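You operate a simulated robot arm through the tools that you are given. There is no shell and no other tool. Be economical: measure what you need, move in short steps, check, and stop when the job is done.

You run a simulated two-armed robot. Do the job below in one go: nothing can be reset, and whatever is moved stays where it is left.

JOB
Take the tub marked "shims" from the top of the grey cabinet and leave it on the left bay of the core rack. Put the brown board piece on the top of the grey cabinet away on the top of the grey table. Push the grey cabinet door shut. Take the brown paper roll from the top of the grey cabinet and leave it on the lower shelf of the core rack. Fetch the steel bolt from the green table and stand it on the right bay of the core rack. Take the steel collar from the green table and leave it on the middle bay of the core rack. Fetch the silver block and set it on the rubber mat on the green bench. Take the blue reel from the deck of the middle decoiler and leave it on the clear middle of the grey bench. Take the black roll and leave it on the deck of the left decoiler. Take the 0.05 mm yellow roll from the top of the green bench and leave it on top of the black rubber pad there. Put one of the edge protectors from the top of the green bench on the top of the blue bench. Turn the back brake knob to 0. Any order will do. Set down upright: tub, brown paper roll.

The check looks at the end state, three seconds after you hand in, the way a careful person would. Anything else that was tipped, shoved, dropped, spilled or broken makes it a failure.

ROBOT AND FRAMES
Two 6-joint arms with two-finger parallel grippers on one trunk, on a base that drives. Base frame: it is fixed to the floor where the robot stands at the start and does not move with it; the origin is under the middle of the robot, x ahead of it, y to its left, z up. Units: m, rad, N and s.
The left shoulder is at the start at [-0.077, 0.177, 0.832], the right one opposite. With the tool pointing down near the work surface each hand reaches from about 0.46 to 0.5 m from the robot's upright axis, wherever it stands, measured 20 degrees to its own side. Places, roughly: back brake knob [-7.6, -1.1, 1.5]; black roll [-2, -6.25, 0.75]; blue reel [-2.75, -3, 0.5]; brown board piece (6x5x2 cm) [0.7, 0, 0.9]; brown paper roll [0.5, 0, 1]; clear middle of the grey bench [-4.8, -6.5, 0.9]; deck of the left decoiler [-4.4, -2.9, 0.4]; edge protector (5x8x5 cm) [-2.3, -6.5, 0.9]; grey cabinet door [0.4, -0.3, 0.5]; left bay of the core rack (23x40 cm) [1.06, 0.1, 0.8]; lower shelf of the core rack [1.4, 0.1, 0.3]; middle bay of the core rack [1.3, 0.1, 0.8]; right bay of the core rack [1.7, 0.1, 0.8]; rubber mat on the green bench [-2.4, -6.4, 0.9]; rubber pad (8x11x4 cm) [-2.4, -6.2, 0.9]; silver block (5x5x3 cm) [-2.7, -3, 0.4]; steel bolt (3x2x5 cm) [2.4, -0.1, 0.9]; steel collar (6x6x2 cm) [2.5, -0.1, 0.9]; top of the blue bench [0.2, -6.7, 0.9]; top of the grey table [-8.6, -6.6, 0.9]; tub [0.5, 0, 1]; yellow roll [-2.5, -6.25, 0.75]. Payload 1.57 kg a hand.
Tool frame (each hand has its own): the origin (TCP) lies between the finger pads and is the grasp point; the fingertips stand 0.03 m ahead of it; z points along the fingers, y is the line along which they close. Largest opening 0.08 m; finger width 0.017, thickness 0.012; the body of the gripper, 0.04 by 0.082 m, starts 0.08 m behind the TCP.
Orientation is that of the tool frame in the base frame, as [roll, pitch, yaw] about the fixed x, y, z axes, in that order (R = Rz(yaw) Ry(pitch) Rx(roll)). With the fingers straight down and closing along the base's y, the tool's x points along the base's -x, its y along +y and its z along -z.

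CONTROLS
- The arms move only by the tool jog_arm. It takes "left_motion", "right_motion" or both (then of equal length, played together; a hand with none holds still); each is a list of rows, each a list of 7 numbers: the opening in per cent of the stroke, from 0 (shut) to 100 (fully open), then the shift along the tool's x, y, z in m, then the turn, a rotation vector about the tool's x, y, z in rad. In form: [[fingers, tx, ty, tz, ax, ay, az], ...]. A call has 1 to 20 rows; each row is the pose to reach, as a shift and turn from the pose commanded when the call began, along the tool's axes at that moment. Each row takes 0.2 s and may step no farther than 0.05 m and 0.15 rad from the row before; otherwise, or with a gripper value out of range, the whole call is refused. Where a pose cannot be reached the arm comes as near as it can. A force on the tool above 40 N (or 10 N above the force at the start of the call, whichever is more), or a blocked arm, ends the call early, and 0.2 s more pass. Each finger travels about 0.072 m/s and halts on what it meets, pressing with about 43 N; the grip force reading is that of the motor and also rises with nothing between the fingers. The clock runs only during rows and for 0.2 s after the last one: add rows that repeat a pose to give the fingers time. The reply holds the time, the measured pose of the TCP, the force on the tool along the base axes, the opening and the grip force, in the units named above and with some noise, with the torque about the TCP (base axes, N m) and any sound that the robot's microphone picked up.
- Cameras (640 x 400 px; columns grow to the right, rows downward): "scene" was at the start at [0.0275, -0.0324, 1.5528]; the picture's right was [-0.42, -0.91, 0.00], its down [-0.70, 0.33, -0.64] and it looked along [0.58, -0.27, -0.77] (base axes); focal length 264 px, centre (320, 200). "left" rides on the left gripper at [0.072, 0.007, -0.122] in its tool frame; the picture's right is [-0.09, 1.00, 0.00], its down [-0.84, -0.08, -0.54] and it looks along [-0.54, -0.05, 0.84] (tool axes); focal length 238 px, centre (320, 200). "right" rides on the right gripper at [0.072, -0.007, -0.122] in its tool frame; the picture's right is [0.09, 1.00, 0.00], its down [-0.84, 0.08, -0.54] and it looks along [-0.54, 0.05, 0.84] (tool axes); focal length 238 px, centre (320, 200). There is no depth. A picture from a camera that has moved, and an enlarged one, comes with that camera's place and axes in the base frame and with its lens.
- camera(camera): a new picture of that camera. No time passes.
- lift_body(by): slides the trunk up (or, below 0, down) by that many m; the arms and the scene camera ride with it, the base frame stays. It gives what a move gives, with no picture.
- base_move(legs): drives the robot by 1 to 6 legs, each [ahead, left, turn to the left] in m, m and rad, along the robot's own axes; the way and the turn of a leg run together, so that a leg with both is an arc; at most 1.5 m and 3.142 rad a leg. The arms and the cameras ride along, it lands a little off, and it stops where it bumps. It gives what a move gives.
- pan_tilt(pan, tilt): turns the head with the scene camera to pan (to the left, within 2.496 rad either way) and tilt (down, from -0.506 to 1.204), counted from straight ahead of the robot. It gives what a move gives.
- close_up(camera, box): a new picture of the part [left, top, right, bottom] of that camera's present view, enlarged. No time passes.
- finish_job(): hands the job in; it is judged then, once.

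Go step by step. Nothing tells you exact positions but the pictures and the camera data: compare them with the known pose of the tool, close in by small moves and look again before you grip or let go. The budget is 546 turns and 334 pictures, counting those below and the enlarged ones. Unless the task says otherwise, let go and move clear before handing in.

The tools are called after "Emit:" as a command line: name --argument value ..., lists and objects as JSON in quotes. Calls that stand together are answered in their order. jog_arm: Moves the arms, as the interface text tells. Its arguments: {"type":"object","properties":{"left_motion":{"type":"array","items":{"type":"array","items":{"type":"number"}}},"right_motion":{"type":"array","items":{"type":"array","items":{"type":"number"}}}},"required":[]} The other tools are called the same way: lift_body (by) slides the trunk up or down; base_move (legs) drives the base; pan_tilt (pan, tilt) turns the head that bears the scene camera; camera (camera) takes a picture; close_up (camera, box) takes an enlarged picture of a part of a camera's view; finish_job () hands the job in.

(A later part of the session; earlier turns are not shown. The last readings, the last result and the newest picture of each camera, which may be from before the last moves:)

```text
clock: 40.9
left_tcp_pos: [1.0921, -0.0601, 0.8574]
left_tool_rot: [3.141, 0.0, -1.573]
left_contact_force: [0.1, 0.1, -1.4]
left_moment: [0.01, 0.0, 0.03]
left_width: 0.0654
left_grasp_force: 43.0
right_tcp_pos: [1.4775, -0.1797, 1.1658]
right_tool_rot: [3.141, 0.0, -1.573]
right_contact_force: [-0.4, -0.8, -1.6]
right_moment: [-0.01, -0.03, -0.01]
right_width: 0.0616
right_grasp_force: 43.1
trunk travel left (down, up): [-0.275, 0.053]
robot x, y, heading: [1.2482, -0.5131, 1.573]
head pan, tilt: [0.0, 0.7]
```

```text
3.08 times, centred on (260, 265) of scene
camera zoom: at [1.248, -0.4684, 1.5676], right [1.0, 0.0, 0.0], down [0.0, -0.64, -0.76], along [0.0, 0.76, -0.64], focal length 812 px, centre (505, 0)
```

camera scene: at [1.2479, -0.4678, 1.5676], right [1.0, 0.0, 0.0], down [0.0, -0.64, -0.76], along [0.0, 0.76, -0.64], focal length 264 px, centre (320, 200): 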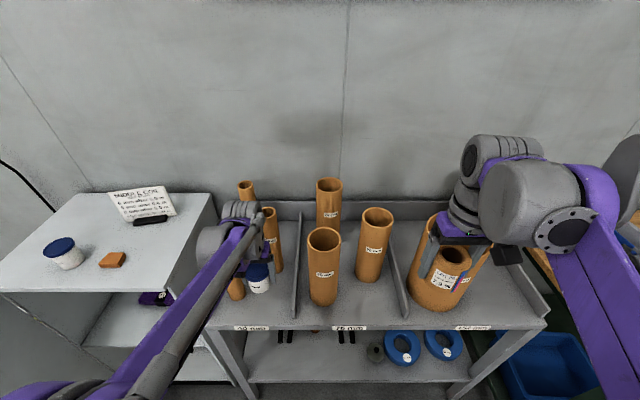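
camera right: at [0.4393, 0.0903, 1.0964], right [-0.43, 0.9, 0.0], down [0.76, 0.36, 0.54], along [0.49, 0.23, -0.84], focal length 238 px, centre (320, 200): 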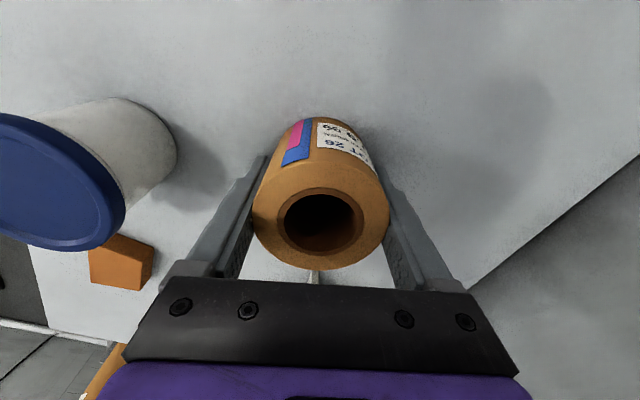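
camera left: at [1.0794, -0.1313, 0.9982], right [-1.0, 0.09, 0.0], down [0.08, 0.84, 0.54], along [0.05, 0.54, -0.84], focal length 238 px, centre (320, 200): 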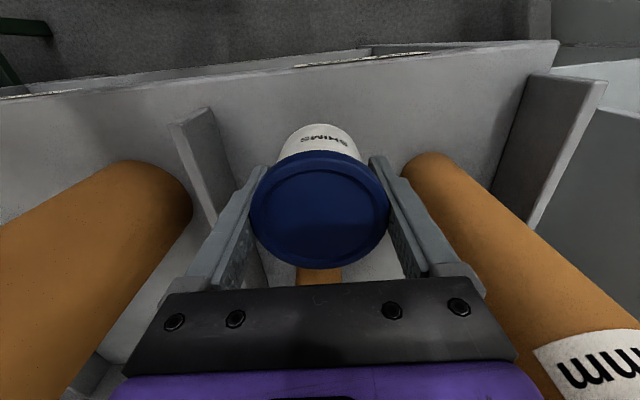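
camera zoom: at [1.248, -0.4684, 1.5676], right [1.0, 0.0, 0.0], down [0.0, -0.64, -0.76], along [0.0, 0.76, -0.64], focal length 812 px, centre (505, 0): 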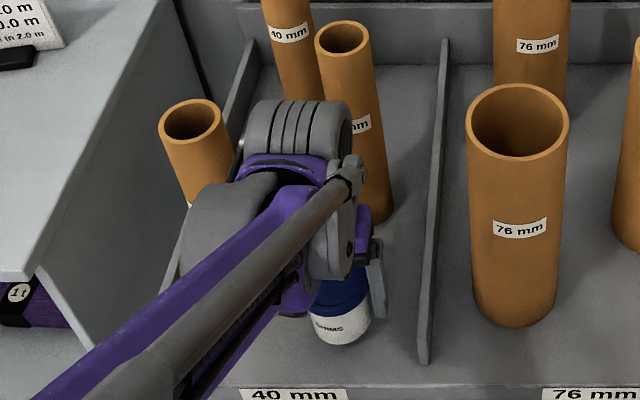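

Emit:
jog_arm --left_motion '[[55, 0, 0, 0.003, 0, 0, 0], [55, 0, 0, 0.006, 0, 0, 0], [55, 0, 0, 0.009, 0, 0, 0], [55, 0, 0, 0.012, 0, 0, 0]]'

Emit:
close_up --camera "scene" --box '[240, 260, 300, 330]'

```text
clock: 41.9
left_tcp_pos: [1.0919, -0.0599, 0.8449]
left_tool_rot: [-3.141, 0.0, -1.572]
left_contact_force: [-0.9, 0.4, 0.1]
left_moment: [-0.02, 0.0, 0.0]
left_width: 0.0653
left_grasp_force: 43.7
right_tcp_pos: [1.4775, -0.1789, 1.166]
right_tool_rot: [3.142, 0.001, -1.573]
right_contact_force: [0.8, 0.4, -0.5]
right_moment: [-0.06, -0.01, 0.01]
right_width: 0.0612
right_grasp_force: 43.4
trunk travel left (down, up): [-0.275, 0.053]
robot x, y, heading: [1.2454, -0.5098, 1.566]
head pan, tilt: [0.0, 0.7]
```

```text
5.71 times, centred on (270, 295) of scene
camera zoom: at [1.248, -0.4684, 1.5676], right [1.0, 0.0, 0.0], down [0.0, -0.64, -0.76], along [0.0, 0.76, -0.64], focal length 1508 px, centre (606, -343)
```

zoom: 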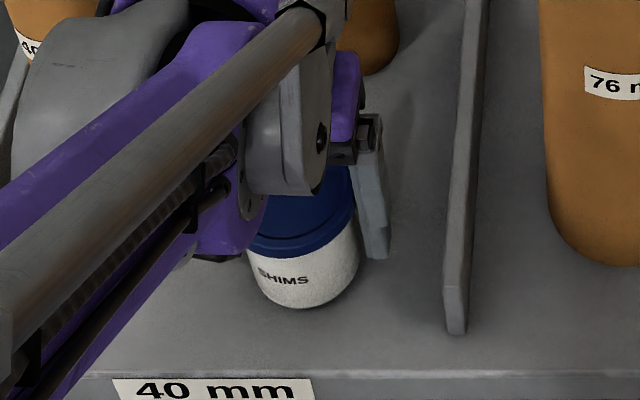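

Emit:
jog_arm --left_motion '[[55, 0, 0, 0.003, 0, 0, 0], [55, 0, 0, 0.006, 0, 0, 0], [55, 0, 0, 0.009, 0, 0, 0], [55, 0, 0, 0.012, 0, 0, 0]]'

Emit:
close_up --camera "scene" --box '[240, 260, 300, 330]'

```text
clock: 42.9
left_tcp_pos: [1.0918, -0.0597, 0.8367]
left_tool_rot: [3.14, 0.002, -1.572]
left_contact_force: [-0.9, -0.9, 28.7]
left_moment: [0.01, 0.01, 0.02]
left_width: 0.0656
left_grasp_force: 42.7
right_tcp_pos: [1.4776, -0.1811, 1.1664]
right_tool_rot: [-3.14, 0.003, -1.573]
right_contact_force: [0.0, 0.2, 0.0]
right_moment: [0.0, 0.04, -0.02]
right_width: 0.0615
right_grasp_force: 42.9
trunk travel left (down, up): [-0.275, 0.053]
robot x, y, heading: [1.2449, -0.5112, 1.57]
head pan, tilt: [0.0, 0.7]
stopped in row 4 (left hand): the force on the tool passed its limit at 48 N (the readings are from after the stop); the commanded pose is now the measured one
```

```text
5.71 times, centred on (270, 295) of scene
camera zoom: at [1.2486, -0.4705, 1.5679], right [1.0, 0.0, 0.0], down [0.0, -0.64, -0.77], along [0.0, 0.77, -0.64], focal length 1508 px, centre (606, -343)
```

zoom: 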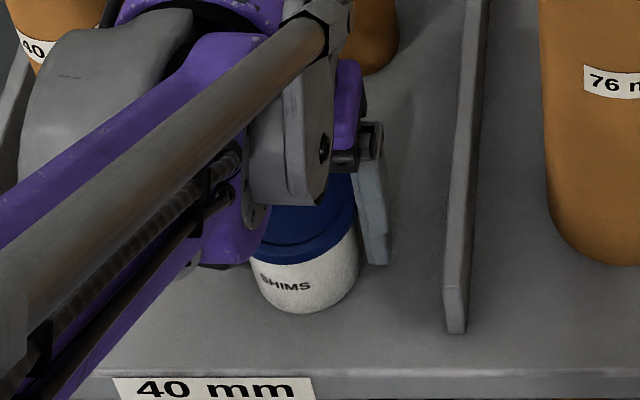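

Landed. I release and raise the hand straight up.

Emit:
jog_arm --left_motion '[[55, 0, 0, -0.002, 0, 0, 0], [70, 0, 0, -0.002, 0, 0, 0], [100, 0, 0, -0.002, 0, 0, 0], [100, 0, 0, -0.002, 0, 0, 0], [100, 0, 0, -0.03, 0, 0, 0], [100, 0, 0, -0.07, 0, 0, 0], [100, 0, 0, -0.11, 0, 0, 0]]'

Emit:
camera --camera "left"

```text
clock: 44.5
left_tcp_pos: [1.0909, -0.0596, 0.9468]
left_tool_rot: [-3.141, 0.003, -1.572]
left_contact_force: [0.2, -0.6, -0.6]
left_moment: [0.01, -0.02, 0.05]
left_width: 0.0803
left_grasp_force: 0.0
right_tcp_pos: [1.4773, -0.1793, 1.1648]
right_tool_rot: [-3.141, -0.001, -1.572]
right_contact_force: [0.5, -0.1, -1.1]
right_moment: [0.02, 0.01, 0.0]
right_width: 0.0612
right_grasp_force: 43.1
trunk travel left (down, up): [-0.275, 0.053]
robot x, y, heading: [1.2472, -0.5133, 1.567]
head pan, tilt: [0.0, 0.7]
```

```text
293 pictures are left
camera left: at [1.0846, -0.1311, 1.0678], right [-1.0, 0.09, 0.0], down [0.08, 0.84, 0.54], along [0.05, 0.54, -0.84], focal length 238 px, centre (320, 200)
```

left: 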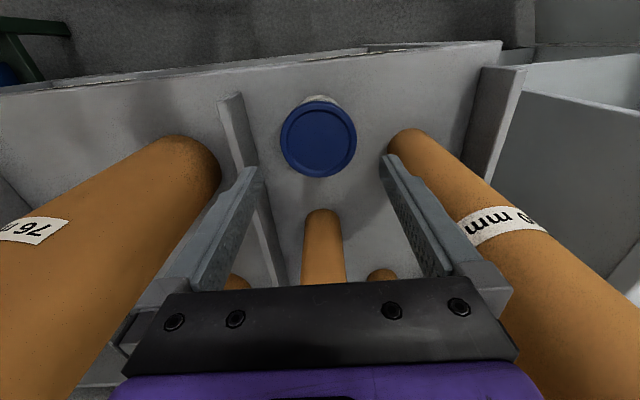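

Tub stands well in the left bay. I raise and draw back the left hand, back off, then lower the trunk to bring the roll in under the deck from the front.

Emit:
jog_arm --left_motion '[[100, 0, 0, -0.05, 0, 0, 0], [100, 0, 0, -0.1, 0, 0, 0], [100, 0, 0, -0.15, 0, 0, 0], [100, 0, 0, -0.2, 0, 0, 0], [100, 0, 0, -0.25, 0, 0, 0], [60, 0.04, 0, -0.25, 0, 0, 0], [20, 0.08, 0, -0.25, 0, 0, 0], [0, 0.12, 0, -0.25, 0, 0, 0], [0, 0.15, 0.0, -0.25, 0, 0, 0]]'

Emit:
base_move --legs '[[-0.3, 0.0, 0]]'

Emit:
lift_body --by -0.275

Emit:
camera --camera "scene"

```text
clock: 46.5
left_tcp_pos: [1.0905, -0.2099, 1.1964]
left_tool_rot: [3.141, 0.001, -1.573]
left_contact_force: [-0.2, 0.0, 0.2]
left_moment: [0.0, -0.01, -0.04]
left_width: 0.0
left_grasp_force: 21.5
right_tcp_pos: [1.4773, -0.1799, 1.1663]
right_tool_rot: [3.141, -0.001, -1.573]
right_contact_force: [0.4, -0.6, -0.5]
right_moment: [-0.02, 0.02, -0.02]
right_width: 0.0609
right_grasp_force: 43.3
trunk travel left (down, up): [-0.275, 0.053]
robot x, y, heading: [1.2491, -0.5078, 1.565]
head pan, tilt: [0.0, 0.7]
```

```text
clock: 48.6
left_tcp_pos: [1.0903, -0.506, 1.1962]
left_tool_rot: [-3.141, 0.003, -1.572]
left_contact_force: [0.0, 1.0, -1.0]
left_moment: [0.01, -0.01, -0.02]
left_width: 0.0
left_grasp_force: 20.7
right_tcp_pos: [1.4762, -0.4768, 1.1655]
right_tool_rot: [3.142, 0.0, -1.573]
right_contact_force: [-0.1, 0.1, -0.7]
right_moment: [-0.01, -0.02, -0.05]
right_width: 0.0609
right_grasp_force: 42.9
trunk travel left (down, up): [-0.275, 0.053]
robot x, y, heading: [1.2489, -0.8101, 1.568]
head pan, tilt: [0.0, 0.7]
```

```text
clock: 51.4
left_tcp_pos: [1.0899, -0.5053, 0.9208]
left_tool_rot: [-3.141, 0.001, -1.574]
left_contact_force: [0.1, 0.1, 0.1]
left_moment: [0.0, 0.02, 0.01]
left_width: 0.0
left_grasp_force: 21.5
right_tcp_pos: [1.4764, -0.4757, 0.8908]
right_tool_rot: [3.14, -0.002, -1.572]
right_contact_force: [0.0, 0.0, -1.0]
right_moment: [0.03, -0.01, -0.02]
right_width: 0.061
right_grasp_force: 43.2
trunk travel left (down, up): [0.0, 0.328]
robot x, y, heading: [1.2466, -0.8109, 1.569]
head pan, tilt: [0.0, 0.7]
```

```text
292 pictures are left
camera scene: at [1.2475, -0.7154, 1.2898], right [1.0, 0.0, 0.0], down [0.0, -0.64, -0.76], along [0.0, 0.76, -0.64], focal length 264 px, centre (320, 200)
```

scene: 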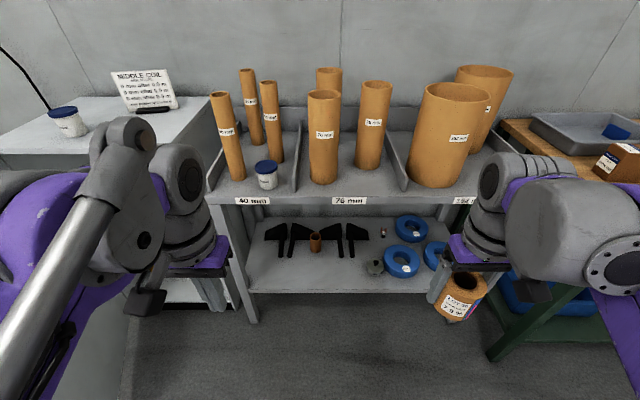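

Emit:
jog_arm --right_motion '[[50, -0.03, 0.025, 0.02, 0, 0, 0], [50, -0.06, 0.05, 0.04, 0, 0, 0], [50, -0.09, 0.08, 0.06, 0, 0, 0], [50, -0.115, 0.08, 0.1, 0, 0, 0], [50, -0.115, 0.08, 0.145, 0, 0, 0], [50, -0.115, 0.08, 0.19, 0, 0, 0], [50, -0.115, 0.08, 0.235, 0, 0, 0], [50, -0.115, 0.08, 0.28, 0, 0, 0], [50, -0.115, 0.08, 0.325, 0, 0, 0], [50, -0.115, 0.08, 0.37, 0, 0, 0], [50, -0.115, 0.08, 0.415, 0, 0, 0], [50, -0.115, 0.08, 0.46, 0, 0, 0], [50, -0.115, 0.08, 0.5, 0, 0, 0]]'

Emit:
camera --camera "scene"

Emit:
camera --camera "right"

```text
clock: 54.2
left_tcp_pos: [1.0895, -0.5058, 0.9202]
left_tool_rot: [-3.141, 0.002, -1.571]
left_contact_force: [0.0, 0.3, 0.2]
left_moment: [-0.02, -0.01, 0.01]
left_width: 0.0
left_grasp_force: 21.3
right_tcp_pos: [1.3979, -0.3617, 0.3899]
right_tool_rot: [3.141, 0.0, -1.573]
right_contact_force: [-0.3, 0.2, -1.1]
right_moment: [-0.05, 0.01, 0.02]
right_width: 0.0612
right_grasp_force: 42.6
trunk travel left (down, up): [0.0, 0.328]
robot x, y, heading: [1.2459, -0.8088, 1.569]
head pan, tilt: [0.0, 0.7]
```

```text
291 pictures are left
camera scene: at [1.2475, -0.715, 1.2897], right [1.0, 0.0, 0.0], down [0.0, -0.64, -0.76], along [0.0, 0.76, -0.64], focal length 264 px, centre (320, 200)
```

scene: 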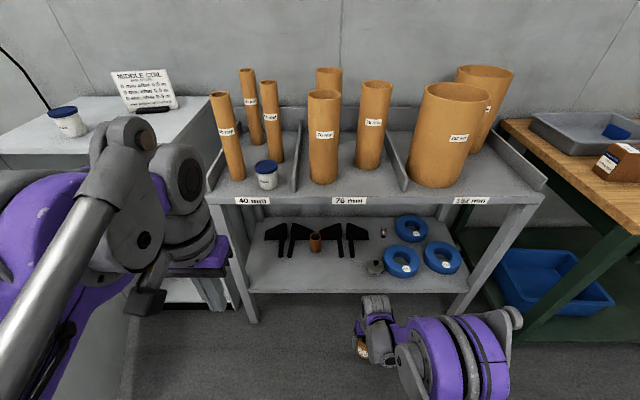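

```text
290 pictures are left
camera right: at [1.4059, -0.4335, 0.5118], right [-1.0, -0.09, 0.0], down [-0.08, 0.84, 0.54], along [-0.05, 0.54, -0.84], focal length 238 px, centre (320, 200)
```

right: 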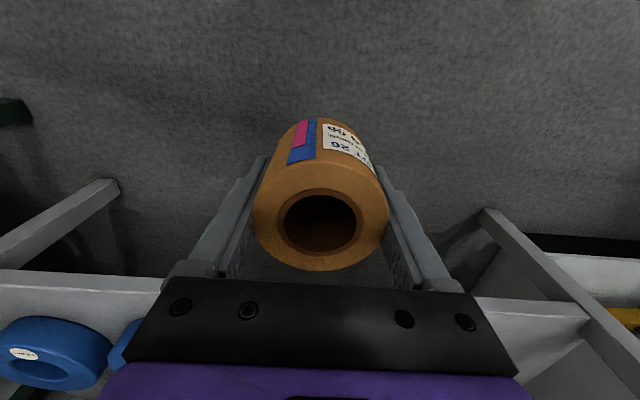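

Clearances look fine: wrist top at about z 0.65 under a deck at 0.77. I drive in slowly.

Emit:
base_move --legs '[[0.15, 0.06, 0], [0.115, 0.0, 0]]'

Emit:
camera --camera "scene"

Emit:
camera --camera "right"

```text
clock: 56.4
left_tcp_pos: [1.0297, -0.2404, 0.9199]
left_tool_rot: [3.14, -0.002, -1.571]
left_contact_force: [-0.3, 0.9, 0.3]
left_moment: [-0.01, 0.01, 0.02]
left_width: 0.0
left_grasp_force: 21.5
right_tcp_pos: [1.3385, -0.0969, 0.3917]
right_tool_rot: [-3.141, 0.001, -1.572]
right_contact_force: [-0.7, -0.1, -0.8]
right_moment: [0.03, -0.02, -0.01]
right_width: 0.0611
right_grasp_force: 43.0
trunk travel left (down, up): [0.0, 0.328]
robot x, y, heading: [1.1875, -0.5457, 1.569]
head pan, tilt: [0.0, 0.7]
```

```text
289 pictures are left
camera scene: at [1.1882, -0.4501, 1.2897], right [1.0, 0.0, 0.0], down [0.0, -0.64, -0.76], along [0.0, 0.76, -0.64], focal length 264 px, centre (320, 200)
```

scene: 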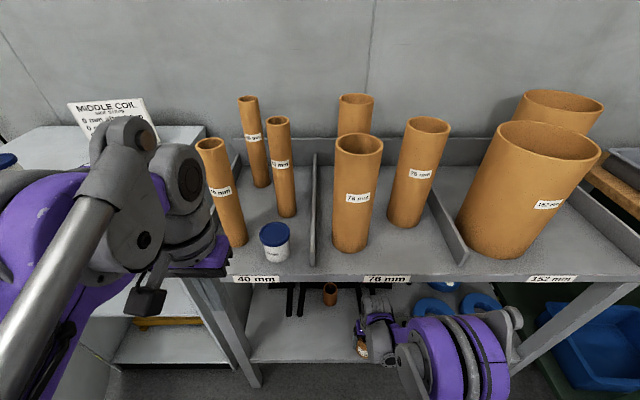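

```text
288 pictures are left
camera right: at [1.3464, -0.1686, 0.5124], right [-1.0, -0.09, 0.0], down [-0.08, 0.84, 0.54], along [-0.05, 0.54, -0.84], focal length 238 px, centre (320, 200)
```

right: 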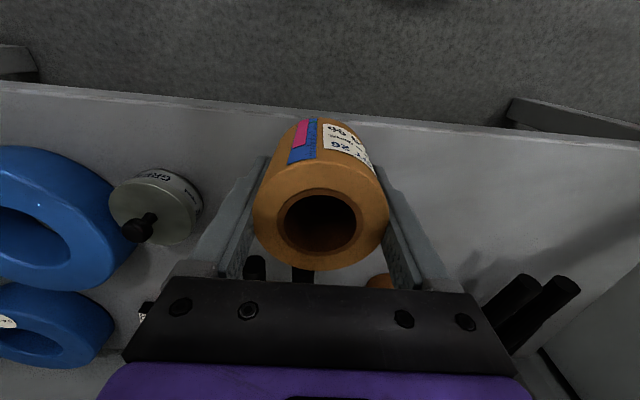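

Emit:
jog_arm --right_motion '[[50, -0.02, 0, 0, 0, 0, 0], [50, -0.038, 0, 0, 0, 0, 0], [50, -0.038, 0, 0.02, 0, 0, 0], [50, -0.038, 0, 0.035, 0, 0, 0], [50, -0.038, 0, 0.042, 0, 0, 0]]'

Emit:
camera --camera "right"

Emit:
close_up --camera "scene" --box '[300, 270, 480, 400]'

```text
clock: 57.6
left_tcp_pos: [1.0304, -0.2407, 0.9212]
left_tool_rot: [-3.141, 0.002, -1.571]
left_contact_force: [-0.4, -0.1, 0.2]
left_moment: [-0.01, 0.01, -0.04]
left_width: 0.0
left_grasp_force: 20.9
right_tcp_pos: [1.3385, -0.0596, 0.3488]
right_tool_rot: [-3.141, 0.0, -1.57]
right_contact_force: [-0.8, 0.3, -1.4]
right_moment: [-0.01, -0.02, -0.02]
right_width: 0.0609
right_grasp_force: 42.9
trunk travel left (down, up): [0.0, 0.328]
robot x, y, heading: [1.1905, -0.5424, 1.571]
head pan, tilt: [0.0, 0.7]
```

```text
287 pictures are left
camera right: at [1.3469, -0.1305, 0.4702], right [-1.0, -0.09, 0.0], down [-0.08, 0.84, 0.54], along [-0.05, 0.54, -0.84], focal length 238 px, centre (320, 200)
```

right: 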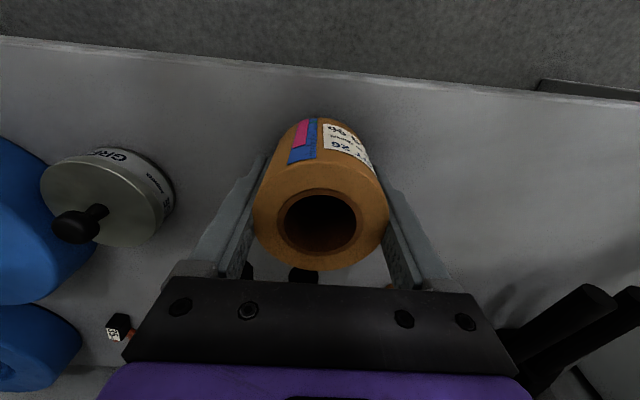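

```text
3.08 times, centred on (390, 335) of scene
camera zoom: at [1.1882, -0.4507, 1.2898], right [1.0, 0.0, 0.0], down [0.0, -0.64, -0.76], along [0.0, 0.76, -0.64], focal length 812 px, centre (105, -215)
```

zoom: 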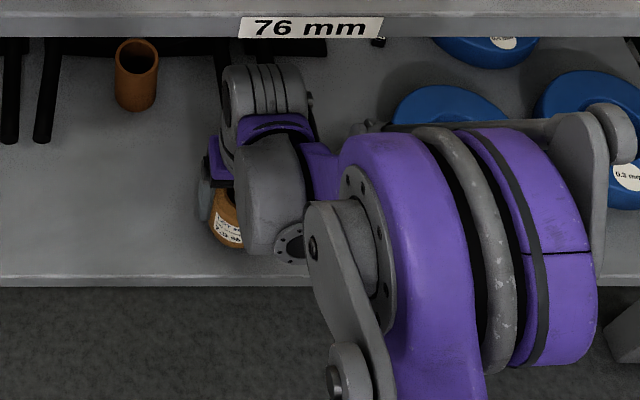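

Emit:
jog_arm --right_motion '[[50, 0, 0, 0.004, 0, 0, 0], [50, 0, 0, 0.007, 0, 0, 0], [50, 0, 0, 0.01, 0, 0, 0], [50, 0, 0, 0.013, 0, 0, 0], [50, 0, 0, 0.016, 0, 0, 0]]'

```text
clock: 58.8
left_tcp_pos: [1.0299, -0.2428, 0.9204]
left_tool_rot: [3.141, 0.003, -1.571]
left_contact_force: [1.4, 0.9, 0.9]
left_moment: [0.01, 0.0, 0.0]
left_width: 0.0
left_grasp_force: 21.2
right_tcp_pos: [1.3384, -0.0592, 0.3355]
right_tool_rot: [-3.141, 0.002, -1.57]
right_contact_force: [1.8, 6.3, 34.7]
right_moment: [-0.61, 0.21, 0.13]
right_width: 0.0609
right_grasp_force: 43.3
trunk travel left (down, up): [0.0, 0.328]
robot x, y, heading: [1.1899, -0.5448, 1.572]
head pan, tilt: [0.0, 0.7]
```

Emit:
jog_arm --right_motion '[[50, 0, 0, -0.003, 0, 0, 0], [70, 0, 0, -0.003, 0, 0, 0], [90, 0, 0, -0.003, 0, 0, 0], [100, 0, 0, -0.003, 0, 0, 0], [100, 0, 0, -0.003, 0, 0, 0], [100, 0, 0, -0.03, 0, 0, 0], [100, 0, 0, -0.06, 0, 0, 0]]'

Emit:
camera --camera "right"

```text
clock: 60.4
left_tcp_pos: [1.0317, -0.2414, 0.9205]
left_tool_rot: [3.141, 0.002, -1.572]
left_contact_force: [0.2, 0.0, 0.3]
left_moment: [0.0, -0.01, 0.0]
left_width: 0.0001
left_grasp_force: 21.5
right_tcp_pos: [1.3381, -0.0598, 0.3933]
right_tool_rot: [-3.141, 0.0, -1.571]
right_contact_force: [0.0, 0.2, 0.5]
right_moment: [0.0, 0.02, 0.01]
right_width: 0.08
right_grasp_force: 0.1
trunk travel left (down, up): [0.0, 0.328]
robot x, y, heading: [1.1887, -0.5454, 1.571]
head pan, tilt: [0.0, 0.7]
```

```text
285 pictures are left
camera right: at [1.3467, -0.1306, 0.5152], right [-1.0, -0.09, 0.0], down [-0.08, 0.84, 0.54], along [-0.05, 0.54, -0.84], focal length 238 px, centre (320, 200)
```

right: 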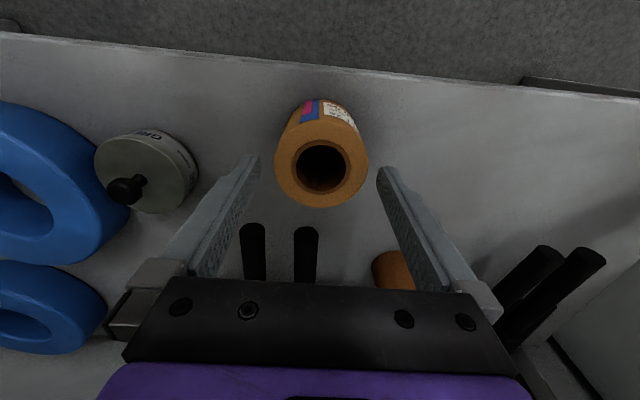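

Roll stands upright on the shelf. I raise a little more, back out, and go to the green table.

Emit:
jog_arm --right_motion '[[100, 0, 0, -0.015, 0, 0, 0], [100, 0, 0, -0.03, 0, 0, 0]]'

Emit:
base_move --legs '[[-0.4, 0.0, 0]]'

Emit:
jog_arm --right_motion '[[100, 0, 0, -0.05, 0, 0, 0], [100, 0, 0, -0.1, 0, 0, 0], [100, 0, 0, -0.15, 0, 0, 0], [100, 0, 0, -0.2, 0, 0, 0], [100, 0, 0, -0.25, 0, 0, 0], [100, 0, 0, -0.3, 0, 0, 0], [100, 0, 0, -0.35, 0, 0, 0], [100, 0, 0, -0.4, 0, 0, 0], [100, 0, 0, -0.45, 0, 0, 0], [100, 0.05, 0, -0.46, 0, 0, 0], [100, 0.1, 0, -0.46, 0, 0, 0], [100, 0.12, 0, -0.46, 0, 0, 0]]'

Emit:
lift_body --by 0.275

Emit:
pan_tilt --pan -0.7 --tilt 0.6

Emit:
camera --camera "scene"

```text
clock: 61.0
left_tcp_pos: [1.0314, -0.2411, 0.9211]
left_tool_rot: [3.141, 0.0, -1.571]
left_contact_force: [-0.5, -0.5, -0.1]
left_moment: [-0.02, 0.0, 0.05]
left_width: 0.0
left_grasp_force: 21.2
right_tcp_pos: [1.3371, -0.0592, 0.4227]
right_tool_rot: [3.141, 0.0, -1.571]
right_contact_force: [-1.0, 0.4, 0.5]
right_moment: [-0.01, 0.01, 0.02]
right_width: 0.08
right_grasp_force: 0.1
trunk travel left (down, up): [0.0, 0.328]
robot x, y, heading: [1.1893, -0.5448, 1.573]
head pan, tilt: [0.0, 0.7]
```

```text
clock: 63.5
left_tcp_pos: [1.0302, -0.6383, 0.9192]
left_tool_rot: [3.141, 0.002, -1.572]
left_contact_force: [0.1, -0.9, -0.3]
left_moment: [0.03, -0.02, 0.01]
left_width: 0.0
left_grasp_force: 20.9
right_tcp_pos: [1.3382, -0.4554, 0.4228]
right_tool_rot: [3.141, 0.0, -1.572]
right_contact_force: [0.1, -0.2, 0.3]
right_moment: [-0.01, 0.01, 0.0]
right_width: 0.0798
right_grasp_force: 0.0
trunk travel left (down, up): [0.0, 0.328]
robot x, y, heading: [1.1855, -0.9391, 1.575]
head pan, tilt: [0.0, 0.7]
```

```text
refused: row 10 steps farther than a row can; nothing moved
```

```text
clock: 66.3
left_tcp_pos: [1.0298, -0.6375, 1.1956]
left_tool_rot: [-3.141, 0.001, -1.573]
left_contact_force: [0.9, -0.1, 0.3]
left_moment: [0.06, -0.02, 0.0]
left_width: 0.0
left_grasp_force: 21.2
right_tcp_pos: [1.338, -0.4554, 0.6969]
right_tool_rot: [3.141, 0.002, -1.574]
right_contact_force: [0.7, -0.6, -0.4]
right_moment: [0.04, -0.02, 0.0]
right_width: 0.0801
right_grasp_force: 0.1
trunk travel left (down, up): [-0.275, 0.053]
robot x, y, heading: [1.186, -0.9423, 1.568]
head pan, tilt: [0.0, 0.7]
```

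```text
clock: 67.3
left_tcp_pos: [1.0309, -0.6374, 1.197]
left_tool_rot: [3.141, 0.002, -1.572]
left_contact_force: [-0.3, -0.3, -0.1]
left_moment: [0.01, -0.03, 0.02]
left_width: 0.0001
left_grasp_force: 21.4
right_tcp_pos: [1.3384, -0.4559, 0.6982]
right_tool_rot: [3.14, 0.0, -1.571]
right_contact_force: [-0.4, 0.4, 0.2]
right_moment: [0.01, -0.02, -0.02]
right_width: 0.0801
right_grasp_force: 0.0
trunk travel left (down, up): [-0.275, 0.053]
robot x, y, heading: [1.1915, -0.9421, 1.572]
head pan, tilt: [-0.7, 0.6]
```

```text
284 pictures are left
camera scene: at [1.2445, -0.9158, 1.5762], right [0.76, -0.64, 0.0], down [-0.36, -0.43, -0.83], along [0.53, 0.63, -0.56], focal length 264 px, centre (320, 200)
```

scene: 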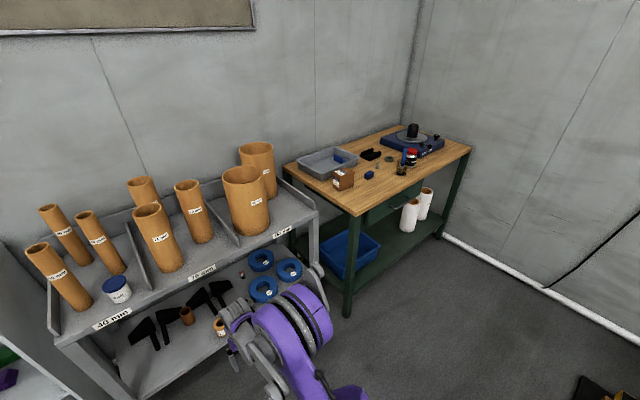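

Emit:
jog_arm --right_motion '[[100, 0, 0, -0.05, 0, 0, 0], [100, 0, 0, -0.1, 0, 0, 0], [100, 0, 0, -0.15, 0, 0, 0], [100, 0, 0, -0.2, 0, 0, 0], [100, 0, 0, -0.25, 0, 0, 0], [100, 0, 0, -0.3, 0, 0, 0], [100, 0, 0, -0.35, 0, 0, 0], [100, 0, 0, -0.4, 0, 0, 0], [100, 0, 0, -0.45, 0, 0, 0], [100, 0.045, 0, -0.46, 0, 0, 0], [100, 0.09, 0, -0.46, 0, 0, 0], [100, 0.12, 0, -0.46, 0, 0, 0]]'

Emit:
base_move --legs '[[0, -1.1, 0]]'

Emit:
pan_tilt --pan 0 --tilt 0.7

Emit:
camera --camera "scene"

```text
clock: 69.9
left_tcp_pos: [1.0309, -0.6384, 1.1956]
left_tool_rot: [3.14, 0.001, -1.574]
left_contact_force: [0.9, -0.7, 0.3]
left_moment: [0.01, -0.01, -0.01]
left_width: 0.0
left_grasp_force: 21.3
right_tcp_pos: [1.3387, -0.5767, 1.1576]
right_tool_rot: [-3.141, 0.0, -1.573]
right_contact_force: [0.6, 0.2, 0.1]
right_moment: [0.02, 0.01, -0.01]
right_width: 0.0799
right_grasp_force: 0.1
trunk travel left (down, up): [-0.275, 0.053]
robot x, y, heading: [1.1913, -0.9446, 1.57]
head pan, tilt: [-0.7, 0.6]
```

```text
clock: 80.0
left_tcp_pos: [2.1349, -0.6344, 1.1948]
left_tool_rot: [-3.142, 0.0, -1.556]
left_contact_force: [1.5, -0.3, 0.8]
left_moment: [0.01, 0.0, -0.01]
left_width: 0.0001
left_grasp_force: 21.7
right_tcp_pos: [2.4418, -0.5662, 1.1574]
right_tool_rot: [-3.141, -0.001, -1.557]
right_contact_force: [0.3, 1.2, -0.1]
right_moment: [-0.01, 0.02, 0.0]
right_width: 0.0804
right_grasp_force: 0.0
trunk travel left (down, up): [-0.275, 0.053]
robot x, y, heading: [2.2966, -0.9334, 1.583]
head pan, tilt: [-0.7, 0.6]
```

```text
clock: 81.0
left_tcp_pos: [2.1356, -0.6339, 1.1955]
left_tool_rot: [3.141, 0.002, -1.556]
left_contact_force: [0.2, 0.3, -0.3]
left_moment: [-0.01, 0.0, -0.01]
left_width: 0.0
left_grasp_force: 21.5
right_tcp_pos: [2.4418, -0.5671, 1.1582]
right_tool_rot: [3.141, -0.002, -1.558]
right_contact_force: [-0.9, 0.1, 0.3]
right_moment: [-0.01, -0.01, -0.02]
right_width: 0.0798
right_grasp_force: 0.1
trunk travel left (down, up): [-0.275, 0.053]
robot x, y, heading: [2.299, -0.9328, 1.589]
head pan, tilt: [0.0, 0.7]
```

```text
283 pictures are left
camera scene: at [2.2962, -0.892, 1.5676], right [1.0, 0.01, 0.0], down [0.01, -0.64, -0.77], along [-0.01, 0.76, -0.64], focal length 264 px, centre (320, 200)
```

scene: 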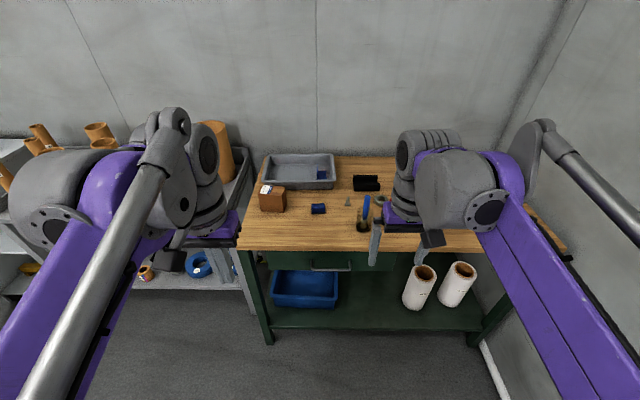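

Emit:
close_up --camera "scene" --box '[250, 145, 410, 250]'

```text
3.81 times, centred on (330, 198) of scene
camera zoom: at [2.2962, -0.892, 1.5676], right [1.0, 0.01, 0.0], down [0.01, -0.64, -0.77], along [-0.01, 0.76, -0.64], focal length 1006 px, centre (282, 210)
```

zoom: 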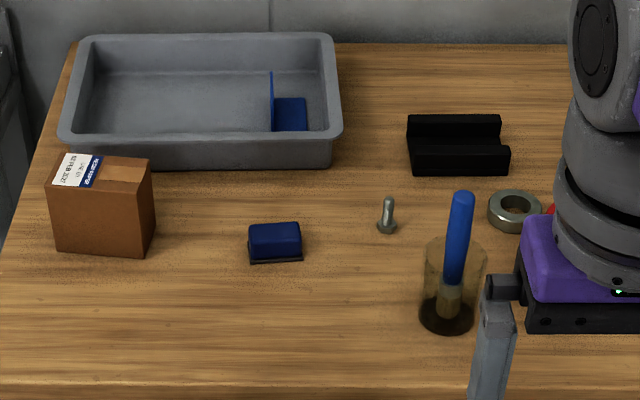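

Bolt stands at about (2.395, -0.10) and the collar lies near (2.53, -0.08), with a jar and brush in front between them. I take the bolt with the left hand and the collar with the right.

Emit:
base_move --legs '[[0.32, -0.16, -0.015]]'

Emit:
jog_arm --left_motion '[[30, 0, 0, 0, 0, 0, 0], [60, 0, 0, 0, 0, 0, 0], [60, 0, 0, 0, 0, 0, 0]]'

Emit:
camera --camera "left"

Emit:
camera --camera "scene"

```text
clock: 83.3
left_tcp_pos: [2.2971, -0.3127, 1.1952]
left_tool_rot: [-3.141, 0.002, -1.57]
left_contact_force: [0.0, 0.3, 0.5]
left_moment: [-0.03, 0.04, -0.02]
left_width: 0.0
left_grasp_force: 21.7
right_tcp_pos: [2.6038, -0.2505, 1.1577]
right_tool_rot: [-3.141, -0.001, -1.572]
right_contact_force: [0.1, 0.5, 0.6]
right_moment: [0.01, -0.02, 0.0]
right_width: 0.0802
right_grasp_force: 0.1
trunk travel left (down, up): [-0.275, 0.053]
robot x, y, heading: [2.4544, -0.6214, 1.574]
head pan, tilt: [0.0, 0.7]
```

```text
clock: 84.1
left_tcp_pos: [2.2977, -0.313, 1.1963]
left_tool_rot: [3.14, 0.003, -1.572]
left_contact_force: [-0.5, 0.4, 0.2]
left_moment: [0.02, 0.0, 0.02]
left_width: 0.0479
left_grasp_force: 0.0
right_tcp_pos: [2.6032, -0.2498, 1.1573]
right_tool_rot: [-3.141, 0.0, -1.57]
right_contact_force: [0.7, 0.1, 0.4]
right_moment: [0.03, 0.01, -0.02]
right_width: 0.0798
right_grasp_force: 0.2
trunk travel left (down, up): [-0.275, 0.053]
robot x, y, heading: [2.4542, -0.6144, 1.572]
head pan, tilt: [0.0, 0.7]
```

```text
281 pictures are left
camera left: at [2.2907, -0.3851, 1.3172], right [-1.0, 0.09, 0.0], down [0.08, 0.84, 0.54], along [0.05, 0.54, -0.84], focal length 238 px, centre (320, 200)
```

left: 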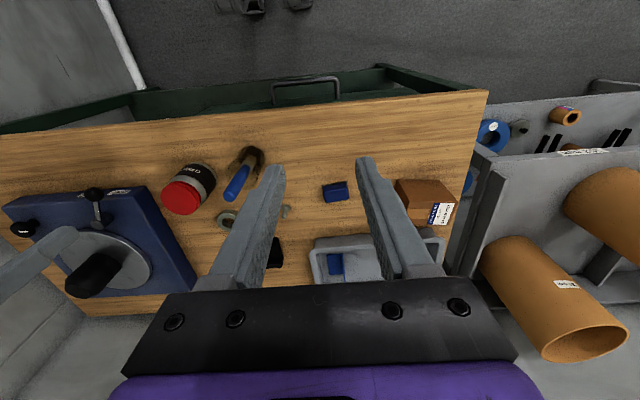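

```text
280 pictures are left
camera scene: at [2.4544, -0.5731, 1.5676], right [1.0, 0.0, 0.0], down [0.0, -0.64, -0.77], along [0.0, 0.77, -0.64], focal length 264 px, centre (320, 200)
```

scene: 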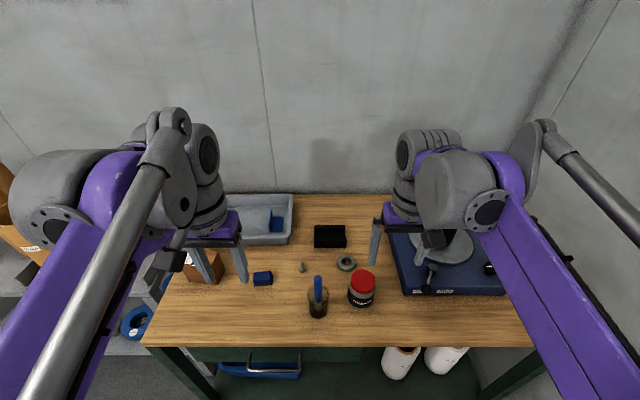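

Emit:
close_up --camera "scene" --box '[240, 230, 400, 330]'

```text
4.00 times, centred on (320, 280) of scene
camera zoom: at [2.4544, -0.5731, 1.5676], right [1.0, 0.0, 0.0], down [0.0, -0.64, -0.77], along [0.0, 0.77, -0.64], focal length 1056 px, centre (320, -120)
```

zoom: 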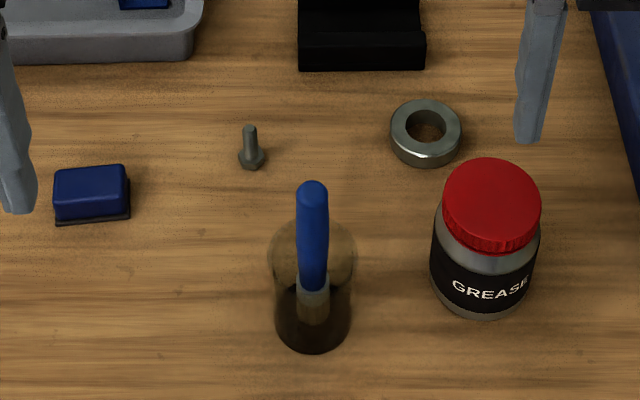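

Emit:
jog_arm --left_motion '[[60, -0.04, -0.017, 0, 0, 0, 0], [60, -0.08, -0.034, 0, 0, 0, 0], [60, -0.12, -0.05, 0, 0, 0, 0], [60, -0.16, -0.068, 0, 0, 0, 0], [60, -0.2, -0.085, 0.01, 0, 0, 0], [60, -0.24, -0.102, 0.02, 0, 0, 0], [60, -0.243, -0.1023, 0.06, 0, 0, 0], [60, -0.243, -0.1023, 0.1, 0, 0, 0]]'

Emit:
camera --camera "left"

Emit:
camera --camera "scene"

```text
clock: 85.9
left_tcp_pos: [2.3983, -0.07, 1.0946]
left_tool_rot: [3.14, 0.0, -1.57]
left_contact_force: [0.9, 0.0, -0.4]
left_moment: [0.0, 0.02, -0.01]
left_width: 0.0483
left_grasp_force: 0.0
right_tcp_pos: [2.6043, -0.2497, 1.1582]
right_tool_rot: [3.142, 0.0, -1.571]
right_contact_force: [-0.5, -0.1, -1.0]
right_moment: [-0.02, 0.01, 0.03]
right_width: 0.08
right_grasp_force: 0.0
trunk travel left (down, up): [-0.275, 0.053]
robot x, y, heading: [2.4562, -0.617, 1.572]
head pan, tilt: [0.0, 0.7]
```

```text
278 pictures are left
camera left: at [2.3936, -0.1414, 1.2164], right [-1.0, 0.09, 0.0], down [0.08, 0.84, 0.54], along [0.05, 0.54, -0.84], focal length 238 px, centre (320, 200)
```

left: 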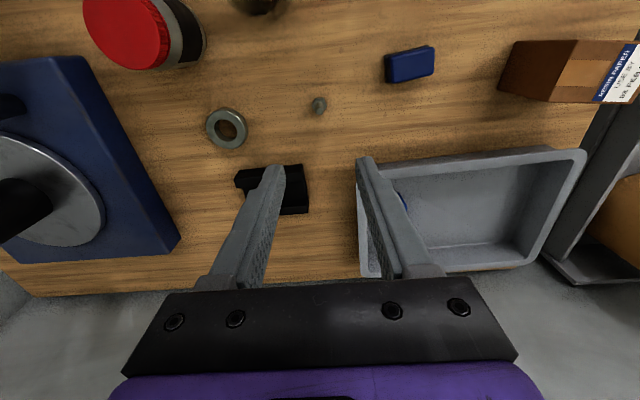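

```text
277 pictures are left
camera scene: at [2.4546, -0.572, 1.5676], right [1.0, 0.0, 0.0], down [0.0, -0.64, -0.76], along [0.0, 0.76, -0.64], focal length 264 px, centre (320, 200)
```

scene: 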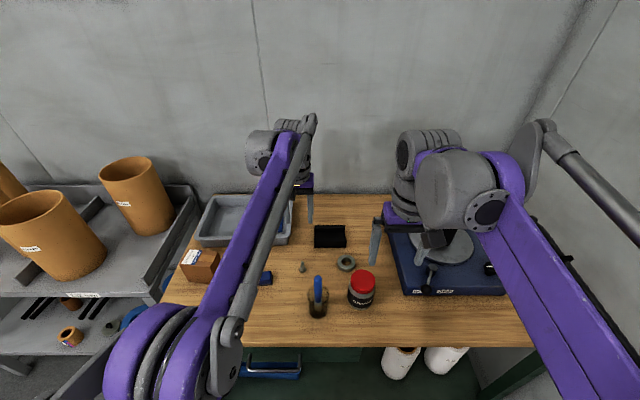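

Emit:
jog_arm --left_motion '[[60, 0.007, -0.003, 0.03, 0, 0, 0], [60, 0.007, -0.003, 0.07, 0, 0, 0], [60, 0.007, -0.003, 0.11, 0, 0, 0], [60, 0.007, -0.003, 0.14, 0, 0, 0]]'

Emit:
camera --camera "left"

Emit:
close_up --camera "scene" --box '[240, 170, 400, 330]'

```text
clock: 86.9
left_tcp_pos: [2.4022, -0.0771, 0.9548]
left_tool_rot: [3.141, 0.003, -1.571]
left_contact_force: [-0.7, -1.0, 0.3]
left_moment: [-0.01, -0.01, 0.01]
left_width: 0.048
left_grasp_force: 0.0
right_tcp_pos: [2.604, -0.2504, 1.1589]
right_tool_rot: [3.141, -0.001, -1.572]
right_contact_force: [0.2, -0.6, -0.4]
right_moment: [-0.01, -0.02, 0.01]
right_width: 0.0799
right_grasp_force: 0.1
trunk travel left (down, up): [-0.275, 0.053]
robot x, y, heading: [2.4546, -0.6153, 1.565]
head pan, tilt: [0.0, 0.7]
```

```text
276 pictures are left
camera left: at [2.3958, -0.1495, 1.0766], right [-1.0, 0.09, 0.0], down [0.08, 0.84, 0.54], along [0.05, 0.54, -0.84], focal length 238 px, centre (320, 200)
```

left: 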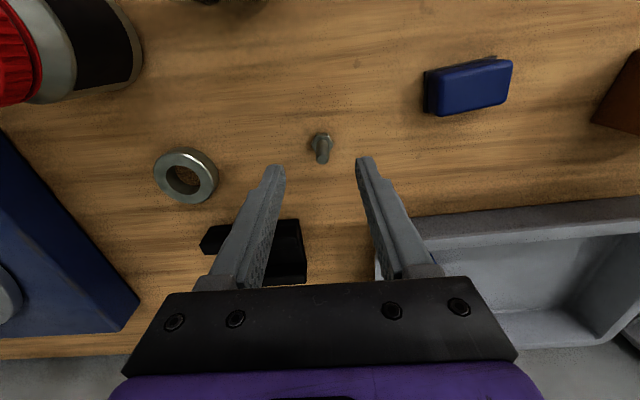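

```text
2.50 times, centred on (320, 250) of scene
camera zoom: at [2.4544, -0.5726, 1.5676], right [1.0, 0.0, 0.0], down [0.0, -0.64, -0.76], along [0.0, 0.76, -0.64], focal length 660 px, centre (320, 75)
```

zoom: 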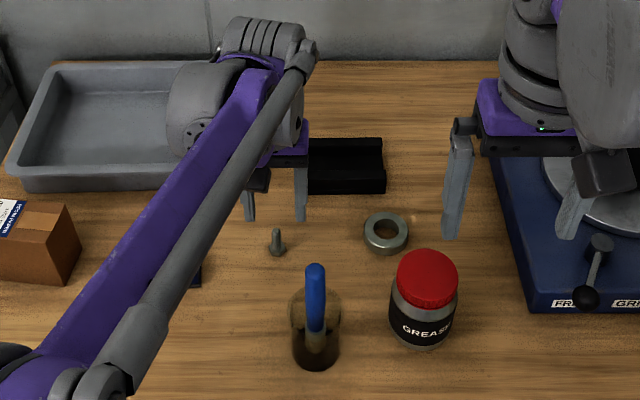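

Emit:
jog_arm --left_motion '[[60, 0, 0.002, 0.02, 0, 0, 0], [60, 0, 0.002, 0.04, 0, 0, 0], [60, 0, 0.002, 0.05, 0, 0, 0]]'

Emit:
camera --camera "left"

```text
clock: 87.7
left_tcp_pos: [2.4, -0.0753, 0.9051]
left_tool_rot: [3.141, 0.004, -1.571]
left_contact_force: [0.1, 0.6, 0.2]
left_moment: [0.01, 0.04, -0.02]
left_width: 0.0482
left_grasp_force: 0.1
right_tcp_pos: [2.605, -0.2498, 1.1586]
right_tool_rot: [-3.14, 0.001, -1.57]
right_contact_force: [-0.5, 0.2, 0.5]
right_moment: [0.01, 0.0, -0.02]
right_width: 0.0801
right_grasp_force: 0.0
trunk travel left (down, up): [-0.275, 0.053]
robot x, y, heading: [2.4537, -0.6186, 1.572]
head pan, tilt: [0.0, 0.7]
```

```text
274 pictures are left
camera left: at [2.3937, -0.1485, 1.0272], right [-1.0, 0.09, 0.0], down [0.08, 0.84, 0.54], along [0.05, 0.54, -0.84], focal length 238 px, centre (320, 200)
```

left: 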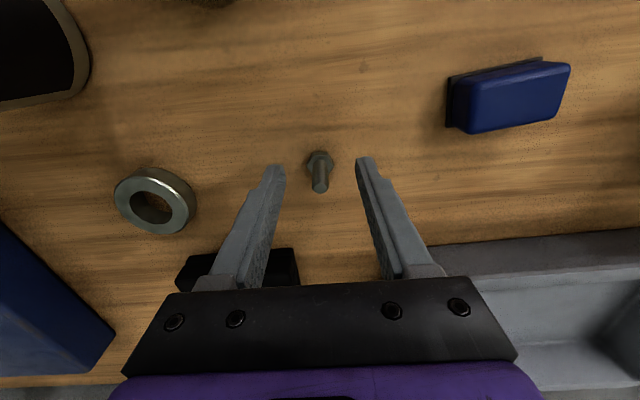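

Emit:
jog_arm --left_motion '[[60, 0, 0, 0.006, 0, 0, 0], [40, 0, 0, 0.006, 0, 0, 0], [20, 0, 0, 0.006, 0, 0, 0], [5, 0, 0, 0.006, 0, 0, 0], [0, 0, 0, 0.006, 0, 0, 0], [0, 0, 0, 0.006, 0, 0, 0]]'

Emit:
camera --camera "left"

```text
clock: 89.1
left_tcp_pos: [2.4001, -0.0769, 0.8995]
left_tool_rot: [-3.142, 0.001, -1.57]
left_contact_force: [0.7, -0.7, -1.1]
left_moment: [0.01, 0.02, 0.0]
left_width: 0.01
left_grasp_force: 28.0
right_tcp_pos: [2.6044, -0.2498, 1.1579]
right_tool_rot: [3.141, -0.001, -1.572]
right_contact_force: [-0.2, 0.2, 0.4]
right_moment: [-0.04, -0.03, -0.03]
right_width: 0.08
right_grasp_force: 0.1
trunk travel left (down, up): [-0.275, 0.053]
robot x, y, heading: [2.4532, -0.6168, 1.571]
head pan, tilt: [0.0, 0.7]
```

```text
273 pictures are left
camera left: at [2.3938, -0.1484, 1.0214], right [-1.0, 0.09, 0.0], down [0.08, 0.84, 0.54], along [0.05, 0.54, -0.84], focal length 238 px, centre (320, 200)
```

left: 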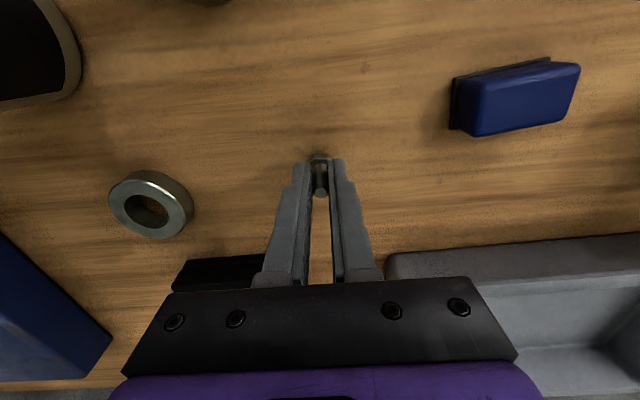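

Emit:
jog_arm --left_motion '[[0, 0, 0, -0.02, 0, 0, 0], [0, 0, 0, -0.065, 0, 0, 0], [0, 0, 0, -0.11, 0, 0, 0], [0, 0, 0, -0.155, 0, 0, 0], [0, 0, 0, -0.2, 0, 0, 0], [0, 0, 0, -0.245, 0, 0, 0], [0, 0, 0, -0.29, 0, 0, 0], [0, 0.04, 0.025, -0.3, 0, 0, 0], [0, 0.08, 0.05, -0.3, 0, 0, 0], [0, 0.12, 0.075, -0.3, 0, 0, 0], [0, 0.16, 0.1, -0.3, 0, 0, 0], [0, 0.2, 0.12, -0.3, 0, 0, 0]]'

Emit:
camera --camera "left"

Emit:
camera --camera "right"

```text
clock: 91.7
left_tcp_pos: [2.2812, -0.2801, 1.2007]
left_tool_rot: [3.141, 0.002, -1.57]
left_contact_force: [-0.7, 0.2, -0.6]
left_moment: [0.04, 0.02, 0.01]
left_width: 0.0102
left_grasp_force: 27.9
left hand out of reach, approached as far as the arm can: row 7
right_tcp_pos: [2.6029, -0.2514, 1.1591]
right_tool_rot: [3.141, -0.001, -1.571]
right_contact_force: [-0.6, 0.4, -0.9]
right_moment: [0.01, 0.04, 0.03]
right_width: 0.08
right_grasp_force: 0.1
trunk travel left (down, up): [-0.275, 0.053]
robot x, y, heading: [2.4562, -0.6165, 1.575]
head pan, tilt: [0.0, 0.7]
```

```text
272 pictures are left
camera left: at [2.2751, -0.3514, 1.3214], right [-1.0, 0.09, 0.0], down [0.08, 0.84, 0.54], along [0.05, 0.54, -0.84], focal length 238 px, centre (320, 200)
```

left: 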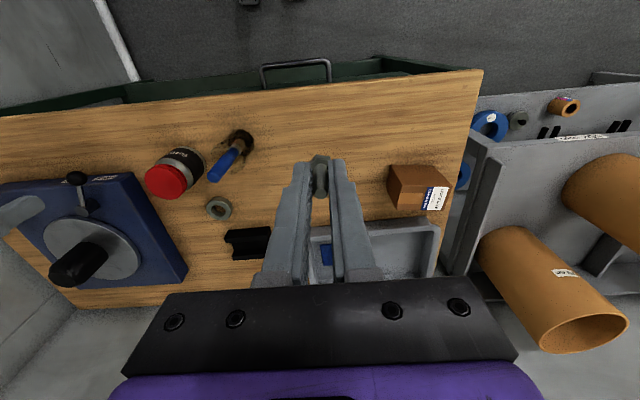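

```text
271 pictures are left
camera right: at [2.6122, -0.3232, 1.2799], right [-1.0, -0.09, 0.0], down [-0.08, 0.84, 0.54], along [-0.05, 0.54, -0.84], focal length 238 px, centre (320, 200)
```

right: 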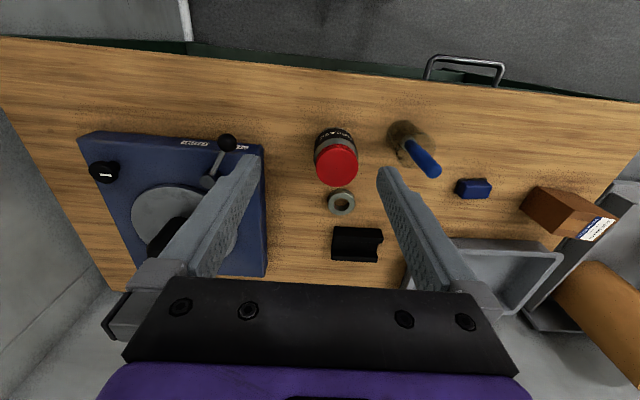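

Bolt is held. For the collar I turn the right gripper 45° so its camera box stays clear of the grease jar.

Emit:
jog_arm --right_motion '[[100, -0.035, 0.011, 0, 0, 0, 0.131], [100, -0.07, 0.022, 0, 0, 0, 0.262], [100, -0.105, 0.033, 0.01, 0, 0, 0.393], [100, -0.14, 0.044, 0.02, 0, 0, 0.524], [100, -0.175, 0.055, 0.04, 0, 0, 0.655], [100, -0.197, 0.063, 0.07, 0, 0, 0.785], [100, -0.197, 0.063, 0.1, 0, 0, 0.785]]'

Emit:
camera --camera "right"

Emit:
camera --camera "scene"

```text
clock: 93.3
left_tcp_pos: [2.2822, -0.2771, 1.1997]
left_tool_rot: [-3.141, 0.002, -1.571]
left_contact_force: [0.7, 0.8, -0.4]
left_moment: [0.0, -0.05, 0.03]
left_width: 0.0104
left_grasp_force: 27.6
right_tcp_pos: [2.5411, -0.0529, 1.0587]
right_tool_rot: [3.141, 0.0, -2.355]
right_contact_force: [-0.3, -0.2, -1.0]
right_moment: [-0.02, -0.02, 0.05]
right_width: 0.0801
right_grasp_force: 0.2
trunk travel left (down, up): [-0.275, 0.053]
robot x, y, heading: [2.4548, -0.6163, 1.571]
head pan, tilt: [0.0, 0.7]
```

```text
270 pictures are left
camera right: at [2.4975, -0.1088, 1.1797], right [-0.77, 0.64, 0.0], down [0.54, 0.65, 0.54], along [0.35, 0.42, -0.84], focal length 238 px, centre (320, 200)
```

right: 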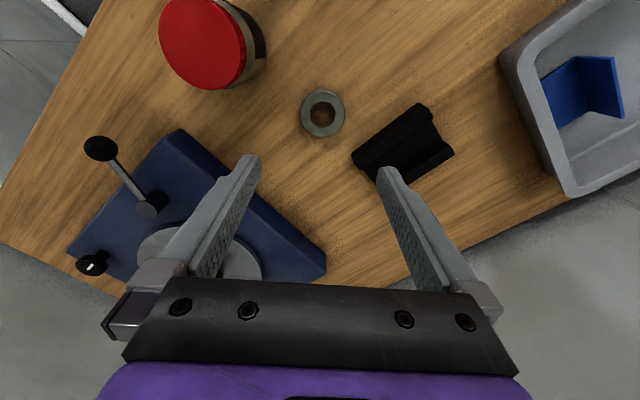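

```text
269 pictures are left
camera scene: at [2.4546, -0.5733, 1.5676], right [1.0, 0.0, 0.0], down [0.0, -0.64, -0.77], along [0.0, 0.77, -0.64], focal length 264 px, centre (320, 200)
```

scene: 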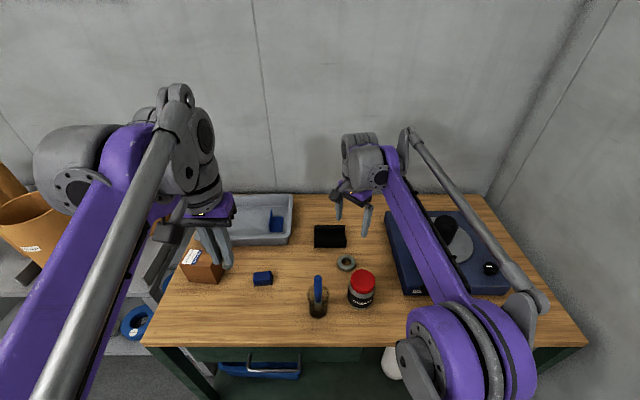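

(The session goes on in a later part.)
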